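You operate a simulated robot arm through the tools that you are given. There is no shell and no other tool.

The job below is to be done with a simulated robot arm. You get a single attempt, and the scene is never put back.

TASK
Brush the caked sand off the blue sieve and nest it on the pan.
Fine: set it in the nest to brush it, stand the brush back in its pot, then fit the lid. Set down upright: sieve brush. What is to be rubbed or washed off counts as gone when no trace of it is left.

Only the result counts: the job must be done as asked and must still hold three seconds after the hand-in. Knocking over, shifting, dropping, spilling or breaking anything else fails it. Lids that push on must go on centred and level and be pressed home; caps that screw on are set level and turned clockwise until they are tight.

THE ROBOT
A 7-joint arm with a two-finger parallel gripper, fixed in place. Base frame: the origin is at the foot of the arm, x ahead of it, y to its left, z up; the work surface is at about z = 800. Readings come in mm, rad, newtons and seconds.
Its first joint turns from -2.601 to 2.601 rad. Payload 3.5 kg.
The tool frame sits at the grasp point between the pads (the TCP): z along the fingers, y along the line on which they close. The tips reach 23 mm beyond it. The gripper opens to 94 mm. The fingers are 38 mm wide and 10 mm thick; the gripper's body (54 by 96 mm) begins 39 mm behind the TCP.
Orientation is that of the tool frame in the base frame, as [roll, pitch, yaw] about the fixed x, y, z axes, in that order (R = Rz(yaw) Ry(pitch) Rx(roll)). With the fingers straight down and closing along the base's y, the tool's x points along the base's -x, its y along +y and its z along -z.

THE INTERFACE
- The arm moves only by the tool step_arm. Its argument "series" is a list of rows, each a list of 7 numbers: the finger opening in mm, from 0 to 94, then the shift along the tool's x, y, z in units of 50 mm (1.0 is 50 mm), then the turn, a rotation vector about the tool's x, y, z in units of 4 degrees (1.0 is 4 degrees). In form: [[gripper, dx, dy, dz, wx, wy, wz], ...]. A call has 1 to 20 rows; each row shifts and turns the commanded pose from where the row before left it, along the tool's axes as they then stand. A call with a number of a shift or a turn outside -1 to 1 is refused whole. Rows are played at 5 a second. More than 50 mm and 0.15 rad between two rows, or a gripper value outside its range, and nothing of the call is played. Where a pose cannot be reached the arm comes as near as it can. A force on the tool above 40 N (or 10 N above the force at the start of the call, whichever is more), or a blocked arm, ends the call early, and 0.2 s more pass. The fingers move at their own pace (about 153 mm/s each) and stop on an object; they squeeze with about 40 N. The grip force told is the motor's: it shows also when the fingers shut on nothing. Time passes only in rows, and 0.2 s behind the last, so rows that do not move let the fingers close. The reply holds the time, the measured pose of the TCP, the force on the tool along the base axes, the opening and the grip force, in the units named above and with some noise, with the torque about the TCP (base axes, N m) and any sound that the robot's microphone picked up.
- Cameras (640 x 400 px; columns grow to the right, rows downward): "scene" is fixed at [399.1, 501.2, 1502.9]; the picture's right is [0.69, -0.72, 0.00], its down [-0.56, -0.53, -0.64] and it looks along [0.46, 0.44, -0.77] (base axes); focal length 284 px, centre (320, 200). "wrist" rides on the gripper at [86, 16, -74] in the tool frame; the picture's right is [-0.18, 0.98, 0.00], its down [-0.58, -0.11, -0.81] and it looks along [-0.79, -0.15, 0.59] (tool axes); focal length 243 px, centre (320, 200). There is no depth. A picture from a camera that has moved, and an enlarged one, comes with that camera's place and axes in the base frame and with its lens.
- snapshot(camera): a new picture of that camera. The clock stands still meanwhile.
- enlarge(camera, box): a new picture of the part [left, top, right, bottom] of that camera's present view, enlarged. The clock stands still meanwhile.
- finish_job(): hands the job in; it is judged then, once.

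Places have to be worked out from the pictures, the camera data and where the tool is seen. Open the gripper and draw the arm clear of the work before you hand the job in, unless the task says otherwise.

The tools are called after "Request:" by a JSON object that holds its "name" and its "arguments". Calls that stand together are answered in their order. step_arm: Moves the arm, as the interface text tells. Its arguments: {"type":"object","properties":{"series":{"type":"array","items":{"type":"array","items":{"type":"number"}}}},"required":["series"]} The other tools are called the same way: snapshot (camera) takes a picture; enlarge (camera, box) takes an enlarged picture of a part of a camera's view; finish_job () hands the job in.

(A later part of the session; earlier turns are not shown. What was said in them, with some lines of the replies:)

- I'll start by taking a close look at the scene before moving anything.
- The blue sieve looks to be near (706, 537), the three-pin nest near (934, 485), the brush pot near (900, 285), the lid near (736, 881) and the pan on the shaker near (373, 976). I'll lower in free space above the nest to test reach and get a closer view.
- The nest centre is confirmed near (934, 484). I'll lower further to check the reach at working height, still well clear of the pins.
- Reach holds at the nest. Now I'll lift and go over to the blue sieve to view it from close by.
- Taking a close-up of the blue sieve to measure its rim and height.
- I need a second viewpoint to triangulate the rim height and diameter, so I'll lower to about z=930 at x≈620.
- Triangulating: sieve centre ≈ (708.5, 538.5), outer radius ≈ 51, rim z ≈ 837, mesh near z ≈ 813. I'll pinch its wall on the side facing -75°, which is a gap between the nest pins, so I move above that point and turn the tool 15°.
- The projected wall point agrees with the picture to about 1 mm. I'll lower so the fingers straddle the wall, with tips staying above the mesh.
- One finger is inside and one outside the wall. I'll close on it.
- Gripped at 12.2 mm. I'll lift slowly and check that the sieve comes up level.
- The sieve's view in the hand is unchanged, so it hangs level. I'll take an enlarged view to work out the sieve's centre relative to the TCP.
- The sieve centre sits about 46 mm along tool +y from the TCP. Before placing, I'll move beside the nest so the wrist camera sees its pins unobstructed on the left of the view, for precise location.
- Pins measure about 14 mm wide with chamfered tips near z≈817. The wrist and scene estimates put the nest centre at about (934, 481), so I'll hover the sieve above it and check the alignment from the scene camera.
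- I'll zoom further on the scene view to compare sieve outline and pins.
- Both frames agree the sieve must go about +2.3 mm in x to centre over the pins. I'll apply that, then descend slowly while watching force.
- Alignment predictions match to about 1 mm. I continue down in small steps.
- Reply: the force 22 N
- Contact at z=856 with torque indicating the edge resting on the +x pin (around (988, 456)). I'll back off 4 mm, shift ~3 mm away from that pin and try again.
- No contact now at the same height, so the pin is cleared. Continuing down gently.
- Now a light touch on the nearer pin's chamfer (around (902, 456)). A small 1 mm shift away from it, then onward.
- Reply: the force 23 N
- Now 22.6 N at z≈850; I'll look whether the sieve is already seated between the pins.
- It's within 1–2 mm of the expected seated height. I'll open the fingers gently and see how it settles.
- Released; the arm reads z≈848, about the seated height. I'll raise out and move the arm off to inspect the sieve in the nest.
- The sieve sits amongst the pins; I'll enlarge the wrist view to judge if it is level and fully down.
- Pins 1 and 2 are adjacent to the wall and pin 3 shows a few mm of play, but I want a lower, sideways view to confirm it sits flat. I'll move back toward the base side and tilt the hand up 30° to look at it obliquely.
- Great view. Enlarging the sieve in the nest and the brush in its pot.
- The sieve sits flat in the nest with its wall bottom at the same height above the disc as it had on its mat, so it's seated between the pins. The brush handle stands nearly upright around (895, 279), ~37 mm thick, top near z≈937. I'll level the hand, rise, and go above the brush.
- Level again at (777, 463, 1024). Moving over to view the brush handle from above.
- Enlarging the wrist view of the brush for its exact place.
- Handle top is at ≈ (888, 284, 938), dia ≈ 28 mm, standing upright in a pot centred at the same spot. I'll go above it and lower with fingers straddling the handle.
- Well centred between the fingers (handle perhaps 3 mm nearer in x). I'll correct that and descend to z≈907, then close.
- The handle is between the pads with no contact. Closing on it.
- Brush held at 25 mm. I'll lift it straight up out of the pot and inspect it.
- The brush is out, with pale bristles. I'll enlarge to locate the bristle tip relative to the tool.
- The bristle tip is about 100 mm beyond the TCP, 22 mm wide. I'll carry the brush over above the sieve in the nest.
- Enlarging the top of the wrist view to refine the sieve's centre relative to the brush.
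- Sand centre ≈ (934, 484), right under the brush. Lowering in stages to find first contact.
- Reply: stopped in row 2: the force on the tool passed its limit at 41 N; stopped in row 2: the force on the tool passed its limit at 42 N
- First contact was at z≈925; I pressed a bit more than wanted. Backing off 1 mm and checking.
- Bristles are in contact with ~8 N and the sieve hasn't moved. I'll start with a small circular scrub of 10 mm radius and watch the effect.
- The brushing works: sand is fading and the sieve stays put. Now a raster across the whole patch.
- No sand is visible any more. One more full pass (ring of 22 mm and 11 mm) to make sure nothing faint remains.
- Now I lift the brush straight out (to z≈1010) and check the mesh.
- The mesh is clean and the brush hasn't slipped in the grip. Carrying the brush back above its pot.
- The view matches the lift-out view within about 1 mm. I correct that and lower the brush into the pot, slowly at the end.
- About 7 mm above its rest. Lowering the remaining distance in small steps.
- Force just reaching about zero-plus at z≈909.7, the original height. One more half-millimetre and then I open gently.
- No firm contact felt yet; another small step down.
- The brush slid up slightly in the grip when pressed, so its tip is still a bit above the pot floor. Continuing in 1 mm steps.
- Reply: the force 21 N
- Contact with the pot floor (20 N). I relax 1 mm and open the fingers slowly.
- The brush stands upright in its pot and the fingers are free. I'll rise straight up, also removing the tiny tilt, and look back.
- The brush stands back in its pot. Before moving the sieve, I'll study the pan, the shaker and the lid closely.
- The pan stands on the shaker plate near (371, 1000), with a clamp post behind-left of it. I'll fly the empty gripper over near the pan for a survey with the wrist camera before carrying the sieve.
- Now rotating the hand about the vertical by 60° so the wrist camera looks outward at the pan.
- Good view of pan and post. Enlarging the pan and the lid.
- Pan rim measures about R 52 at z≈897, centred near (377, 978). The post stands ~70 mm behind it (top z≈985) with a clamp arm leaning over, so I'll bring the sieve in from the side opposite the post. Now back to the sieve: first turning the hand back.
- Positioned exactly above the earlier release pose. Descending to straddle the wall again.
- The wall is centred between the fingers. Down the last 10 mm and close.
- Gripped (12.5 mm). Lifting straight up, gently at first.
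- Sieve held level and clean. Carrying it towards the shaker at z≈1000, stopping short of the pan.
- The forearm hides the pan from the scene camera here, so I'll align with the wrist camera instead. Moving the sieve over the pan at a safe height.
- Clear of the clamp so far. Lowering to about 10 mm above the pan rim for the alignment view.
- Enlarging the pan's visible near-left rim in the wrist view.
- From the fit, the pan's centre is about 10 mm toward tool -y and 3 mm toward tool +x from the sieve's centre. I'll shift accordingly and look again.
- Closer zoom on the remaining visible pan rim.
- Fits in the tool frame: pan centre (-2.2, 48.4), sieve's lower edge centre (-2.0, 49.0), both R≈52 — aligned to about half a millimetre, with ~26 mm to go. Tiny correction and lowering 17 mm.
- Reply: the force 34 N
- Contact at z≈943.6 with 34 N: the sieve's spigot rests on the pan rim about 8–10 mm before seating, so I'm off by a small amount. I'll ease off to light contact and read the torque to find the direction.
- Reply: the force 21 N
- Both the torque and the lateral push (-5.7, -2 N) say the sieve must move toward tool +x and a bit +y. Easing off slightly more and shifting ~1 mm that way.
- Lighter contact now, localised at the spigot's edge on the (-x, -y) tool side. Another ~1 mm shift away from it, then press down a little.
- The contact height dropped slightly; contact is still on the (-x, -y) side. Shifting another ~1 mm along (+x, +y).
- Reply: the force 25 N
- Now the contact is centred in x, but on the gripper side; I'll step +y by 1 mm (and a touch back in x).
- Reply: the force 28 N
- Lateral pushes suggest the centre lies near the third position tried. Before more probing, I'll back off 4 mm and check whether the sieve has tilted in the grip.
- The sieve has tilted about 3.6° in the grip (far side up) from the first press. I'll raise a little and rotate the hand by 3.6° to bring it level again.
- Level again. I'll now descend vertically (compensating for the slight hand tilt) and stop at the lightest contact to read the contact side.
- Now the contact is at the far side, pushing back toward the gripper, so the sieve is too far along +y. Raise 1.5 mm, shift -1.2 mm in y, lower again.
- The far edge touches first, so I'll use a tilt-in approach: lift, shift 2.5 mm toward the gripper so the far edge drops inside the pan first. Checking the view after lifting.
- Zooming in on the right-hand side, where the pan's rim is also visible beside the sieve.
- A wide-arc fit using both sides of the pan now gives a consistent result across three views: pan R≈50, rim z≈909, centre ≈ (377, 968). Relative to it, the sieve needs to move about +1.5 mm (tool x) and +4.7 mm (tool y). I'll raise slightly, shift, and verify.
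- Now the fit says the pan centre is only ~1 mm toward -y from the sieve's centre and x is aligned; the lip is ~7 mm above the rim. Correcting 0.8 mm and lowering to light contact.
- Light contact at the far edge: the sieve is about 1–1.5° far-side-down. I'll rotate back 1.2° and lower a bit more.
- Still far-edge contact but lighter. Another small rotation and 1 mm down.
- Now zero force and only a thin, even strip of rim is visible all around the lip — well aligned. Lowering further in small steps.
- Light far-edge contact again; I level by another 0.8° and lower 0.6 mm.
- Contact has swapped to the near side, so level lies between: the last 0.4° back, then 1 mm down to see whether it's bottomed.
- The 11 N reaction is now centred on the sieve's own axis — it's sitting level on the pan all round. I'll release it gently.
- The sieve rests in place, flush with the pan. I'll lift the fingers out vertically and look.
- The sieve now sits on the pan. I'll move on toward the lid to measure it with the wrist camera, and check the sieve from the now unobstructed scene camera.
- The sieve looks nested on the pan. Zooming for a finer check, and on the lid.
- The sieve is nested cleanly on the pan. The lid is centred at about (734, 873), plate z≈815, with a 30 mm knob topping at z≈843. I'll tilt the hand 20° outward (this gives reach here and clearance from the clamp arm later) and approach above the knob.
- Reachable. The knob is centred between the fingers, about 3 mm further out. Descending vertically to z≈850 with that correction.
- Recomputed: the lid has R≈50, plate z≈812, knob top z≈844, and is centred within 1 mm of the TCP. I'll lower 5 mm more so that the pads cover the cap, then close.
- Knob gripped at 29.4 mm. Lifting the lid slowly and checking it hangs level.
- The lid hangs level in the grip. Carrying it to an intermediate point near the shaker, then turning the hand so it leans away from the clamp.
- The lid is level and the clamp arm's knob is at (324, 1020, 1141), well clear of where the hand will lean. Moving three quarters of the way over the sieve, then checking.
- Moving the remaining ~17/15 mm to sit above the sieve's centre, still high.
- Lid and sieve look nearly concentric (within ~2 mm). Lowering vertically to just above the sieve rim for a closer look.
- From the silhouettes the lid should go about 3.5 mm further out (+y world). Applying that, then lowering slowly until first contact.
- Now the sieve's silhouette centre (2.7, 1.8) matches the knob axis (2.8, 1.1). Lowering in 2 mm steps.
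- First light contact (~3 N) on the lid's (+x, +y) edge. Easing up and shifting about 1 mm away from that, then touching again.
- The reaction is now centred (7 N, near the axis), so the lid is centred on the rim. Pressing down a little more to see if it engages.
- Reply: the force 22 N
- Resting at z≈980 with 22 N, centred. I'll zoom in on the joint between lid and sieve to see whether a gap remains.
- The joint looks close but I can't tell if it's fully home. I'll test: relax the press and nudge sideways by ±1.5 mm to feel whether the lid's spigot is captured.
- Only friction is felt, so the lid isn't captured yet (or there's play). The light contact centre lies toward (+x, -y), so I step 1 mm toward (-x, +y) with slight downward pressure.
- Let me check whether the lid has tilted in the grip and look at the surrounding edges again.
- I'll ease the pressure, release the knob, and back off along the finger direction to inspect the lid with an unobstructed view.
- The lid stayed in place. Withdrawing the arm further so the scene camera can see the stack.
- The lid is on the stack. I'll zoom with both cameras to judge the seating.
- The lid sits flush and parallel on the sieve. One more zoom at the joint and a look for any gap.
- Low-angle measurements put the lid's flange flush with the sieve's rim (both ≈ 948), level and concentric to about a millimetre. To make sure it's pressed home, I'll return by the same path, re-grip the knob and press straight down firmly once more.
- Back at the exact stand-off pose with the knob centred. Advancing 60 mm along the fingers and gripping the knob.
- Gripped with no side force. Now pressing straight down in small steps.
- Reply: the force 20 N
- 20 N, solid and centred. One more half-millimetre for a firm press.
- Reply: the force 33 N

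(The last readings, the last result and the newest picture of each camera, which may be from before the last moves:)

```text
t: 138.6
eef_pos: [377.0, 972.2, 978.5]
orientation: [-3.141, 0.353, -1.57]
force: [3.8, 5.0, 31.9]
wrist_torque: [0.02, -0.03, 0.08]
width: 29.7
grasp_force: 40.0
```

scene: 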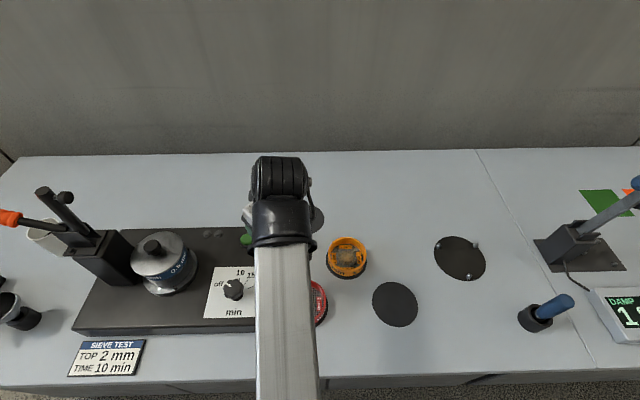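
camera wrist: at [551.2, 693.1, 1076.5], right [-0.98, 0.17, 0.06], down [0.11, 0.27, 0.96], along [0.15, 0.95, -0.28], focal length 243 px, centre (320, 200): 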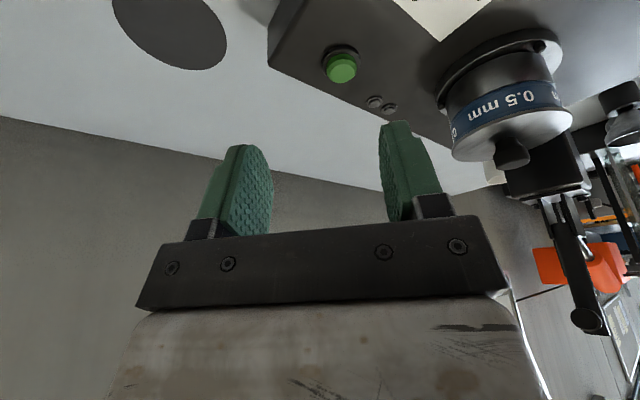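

Rigid at 32 N with no further travel — it's home. Easing off, releasing, and withdrawing the same way.

Request:
{"name": "step_arm", "arguments": {"series": [[0, -0.0068, 0, -0.0188, 0, 0, 0], [0, -0.0034, 0, -0.0094, 0, 0, 0], [0, 0, 0, 0, 0, 0, 0], [31, 0, 0, 0, 0, 0, 0], [36, 0, 0, 0, 0, 0, 0], [44, 0, 0, 0, 0, 0, 0], [60, 0, 0, 0, 0, 0, 0], [60, 0, 0, 0, 0, 0, 0], [60, 0, 0, -0.4, 0, 0, 0], [60, 0, 0, -0.8, 0, 0, 0], [60, 0.47, -0.633, -0.171, 0, 0, 0], [60, 0.47, -0.633, -0.171, 0, 0, 0], [60, 0.47, -0.633, -0.171, 0, 0, 0], [60, 0.47, -0.633, -0.171, 0, 0, 0], [60, 0.47, -0.633, -0.171, 0, 0, 0], [60, 0.47, -0.633, -0.171, 0, 0, 0], [60, 0, 0, 0, 0, 0, 0]]}}

Request:
{"name": "enlarge", "arguments": {"camera": "wrist", "box": [440, 70, 580, 170]}}

Request:
{"name": "enlarge", "arguments": {"camera": "scene", "box": [130, 215, 210, 305]}}

Request:
{"name": "snapshot", "arguments": {"camera": "scene"}}

```text
t: 142.2
eef_pos: [567.1, 799.5, 1034.2]
orientation: [-3.141, 0.349, -1.57]
force: [-0.1, -0.7, 0.1]
wrist_torque: [-0.02, 0.03, -0.01]
width: 59.6
grasp_force: 0.0
```

```text
4.00 times, centred on (510, 120) of wrist
camera zoom: at [551.5, 693.6, 1075.3], right [-0.98, 0.17, 0.06], down [0.11, 0.27, 0.96], along [0.15, 0.95, -0.28], focal length 970 px, centre (-440, 520)
```

zoom: 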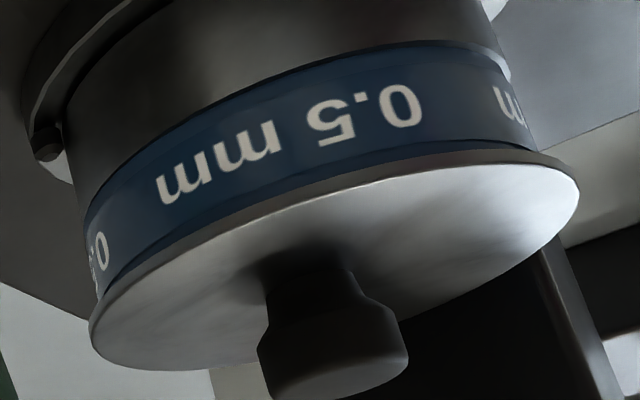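

```text
4.44 times, centred on (170, 260) of scene
camera zoom: at [399.1, 501.2, 1502.9], right [0.69, -0.72, 0.0], down [-0.56, -0.53, -0.64], along [0.46, 0.44, -0.77], focal length 1264 px, centre (987, -67)
```

zoom: 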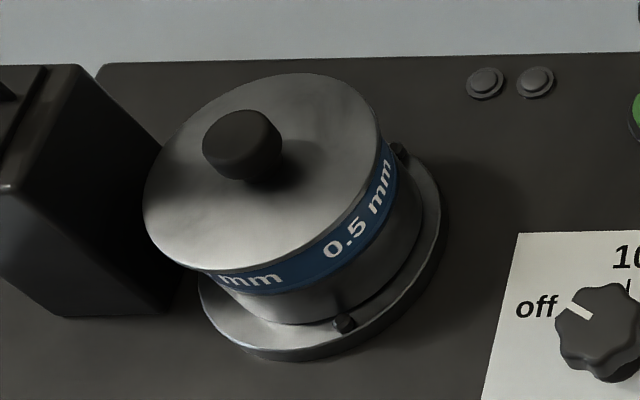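

```text
taken
```

scene: 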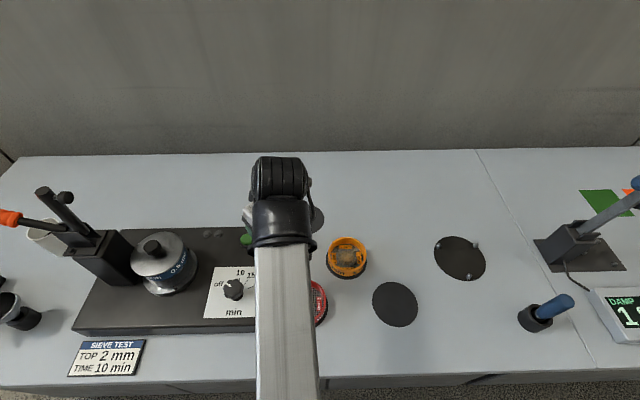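

All looks the same and stable. I'll check the pan/sieve joint closely once more before handing in.

Request:
{"name": "enlarge", "arguments": {"camera": "wrist", "box": [530, 60, 590, 120]}}

Request:
{"name": "enlarge", "arguments": {"camera": "wrist", "box": [435, 80, 505, 150]}}

Request:
{"name": "enlarge", "arguments": {"camera": "scene", "box": [150, 255, 205, 300]}}

Request:
{"name": "enlarge", "arguments": {"camera": "scene", "box": [500, 270, 600, 350]}}

```text
6.67 times, centred on (560, 90) of wrist
camera zoom: at [551.5, 693.6, 1075.3], right [-0.98, 0.17, 0.06], down [0.11, 0.27, 0.96], along [0.15, 0.95, -0.28], focal length 1618 px, centre (-1280, 933)
```

zoom: 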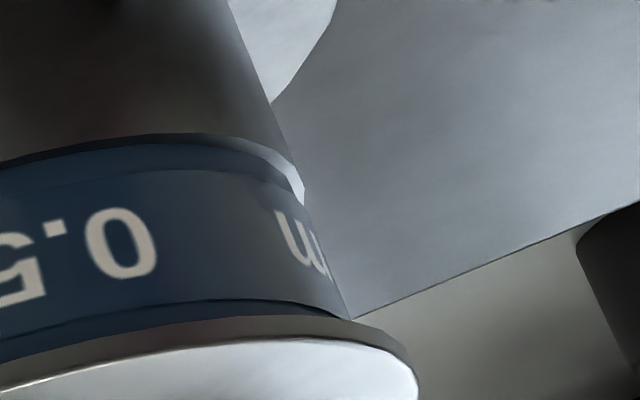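

```text
5.71 times, centred on (470, 115) of wrist
camera zoom: at [551.5, 693.6, 1075.3], right [-0.98, 0.17, 0.06], down [0.11, 0.27, 0.96], along [0.15, 0.95, -0.28], focal length 1386 px, centre (-537, 686)
```

zoom: 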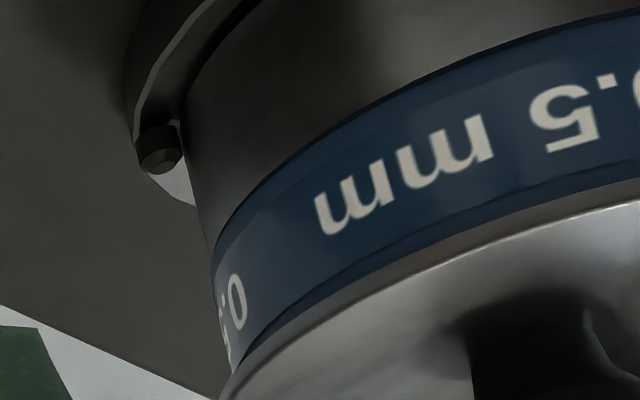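

```text
8.89 times, centred on (178, 278) of scene
camera zoom: at [399.1, 501.2, 1502.9], right [0.69, -0.72, 0.0], down [-0.56, -0.53, -0.64], along [0.46, 0.44, -0.77], focal length 2528 px, centre (1587, -489)
```

zoom: 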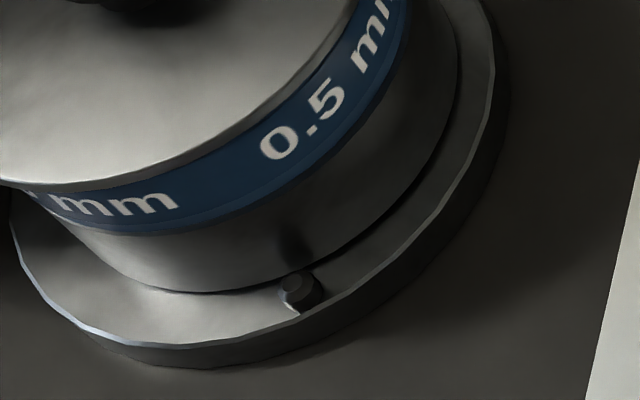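

```text
5.00 times, centred on (550, 310) of scene
camera zoom: at [399.1, 501.2, 1502.9], right [0.69, -0.72, 0.0], down [-0.56, -0.53, -0.64], along [0.46, 0.44, -0.77], focal length 1422 px, centre (-830, -350)
```

zoom: 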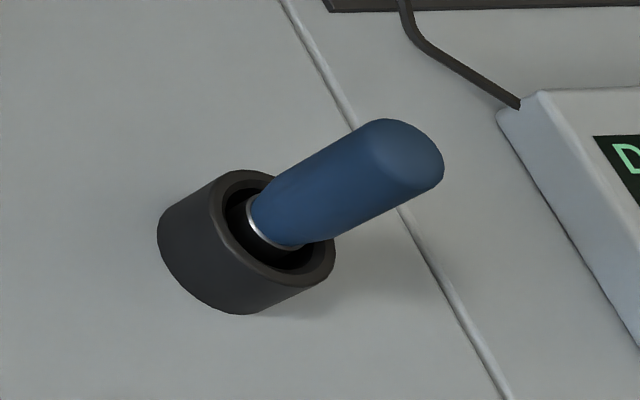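

The sieve is concentric with the pan and flush, the lid is home, and the brush stands in its pot. I'll open the gripper fully and draw the arm up and clear before handing in.

Request:
{"name": "step_arm", "arguments": {"series": [[94, 0, 0, -0.8, 0, 0, 0], [94, 0, 0, -0.8, 0, 1, 0], [94, 0, 0, -0.8, 0, 1, 0], [94, 0, -0.5, -0.6, 0, 1, 0], [94, 0, -0.8, 0, 0, 1, 0], [94, 0, -0.8, 0, 0, 1, 0], [94, 0, 0, 0, 0, 0, 0], [94, 0, 0, 0, 0, 0, 0]]}}

Request:
{"name": "snapshot", "arguments": {"camera": "scene"}}

Request:
{"name": "enlarge", "arguments": {"camera": "scene", "box": [130, 215, 210, 305]}}

```text
t: 144.0
eef_pos: [672.5, 758.2, 1177.6]
orientation: [-3.141, 0.0, -1.57]
force: [0.2, 0.7, -0.4]
wrist_torque: [-0.01, 0.01, 0.01]
width: 94.1
grasp_force: 0.2
```

```text
taken
```

scene: 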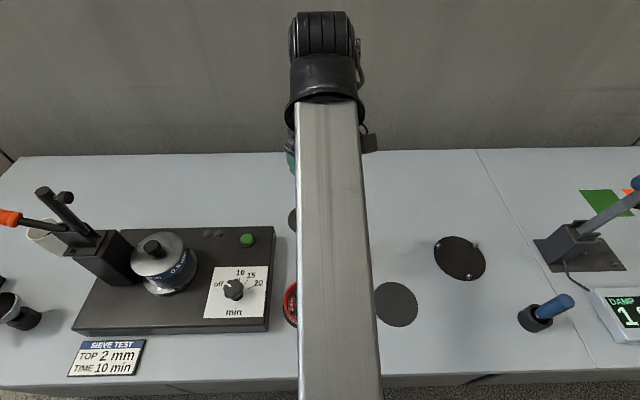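

```text
4.44 times, centred on (170, 260) of scene
camera zoom: at [399.1, 501.2, 1502.9], right [0.69, -0.72, 0.0], down [-0.56, -0.53, -0.64], along [0.46, 0.44, -0.77], focal length 1264 px, centre (987, -67)
```

zoom: 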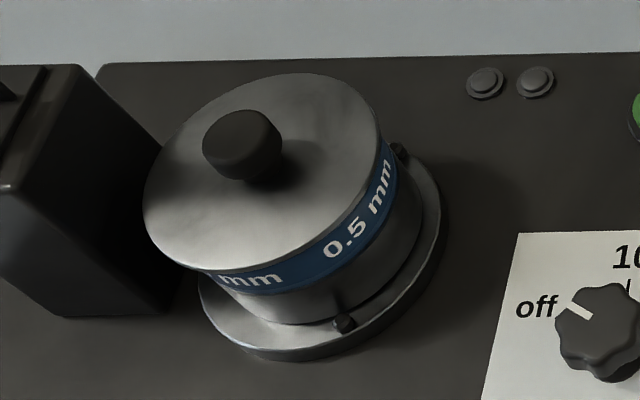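

The blue sieve is brushed clean and nested on the pan, the lid is pressed on, the brush is upright in its pot, and the arm is clear with the gripper open. Handing in.

Request:
{"name": "finish_job", "arguments": {}}

```text
The job is handed in.
```

I brushed the blue sieve clean, nested it on the pan and fitted the lid. I then handed the job in; no verdict has come back.

- **Sand:** I set the sieve in the three-pin nest and brushed the whole mesh. I could see no sand left in either camera view.
- **Brush:** it stands upright, back in its pot.
- **Sieve on the pan:** it sits flush and level, and by my measurements it is centred to about a millimetre. My first tries were off-centre and touched the pan rim at up to about 34 N before it seated.
- **Lid:** it looks level and flush with the sieve's rim. I pressed it straight down to about 32 N and it did not move any further. It is centred to about a millimetre in the directions I could measure.
- **Everything else:** I saw nothing else knocked or moved, and the arm is clear with the gripper open.
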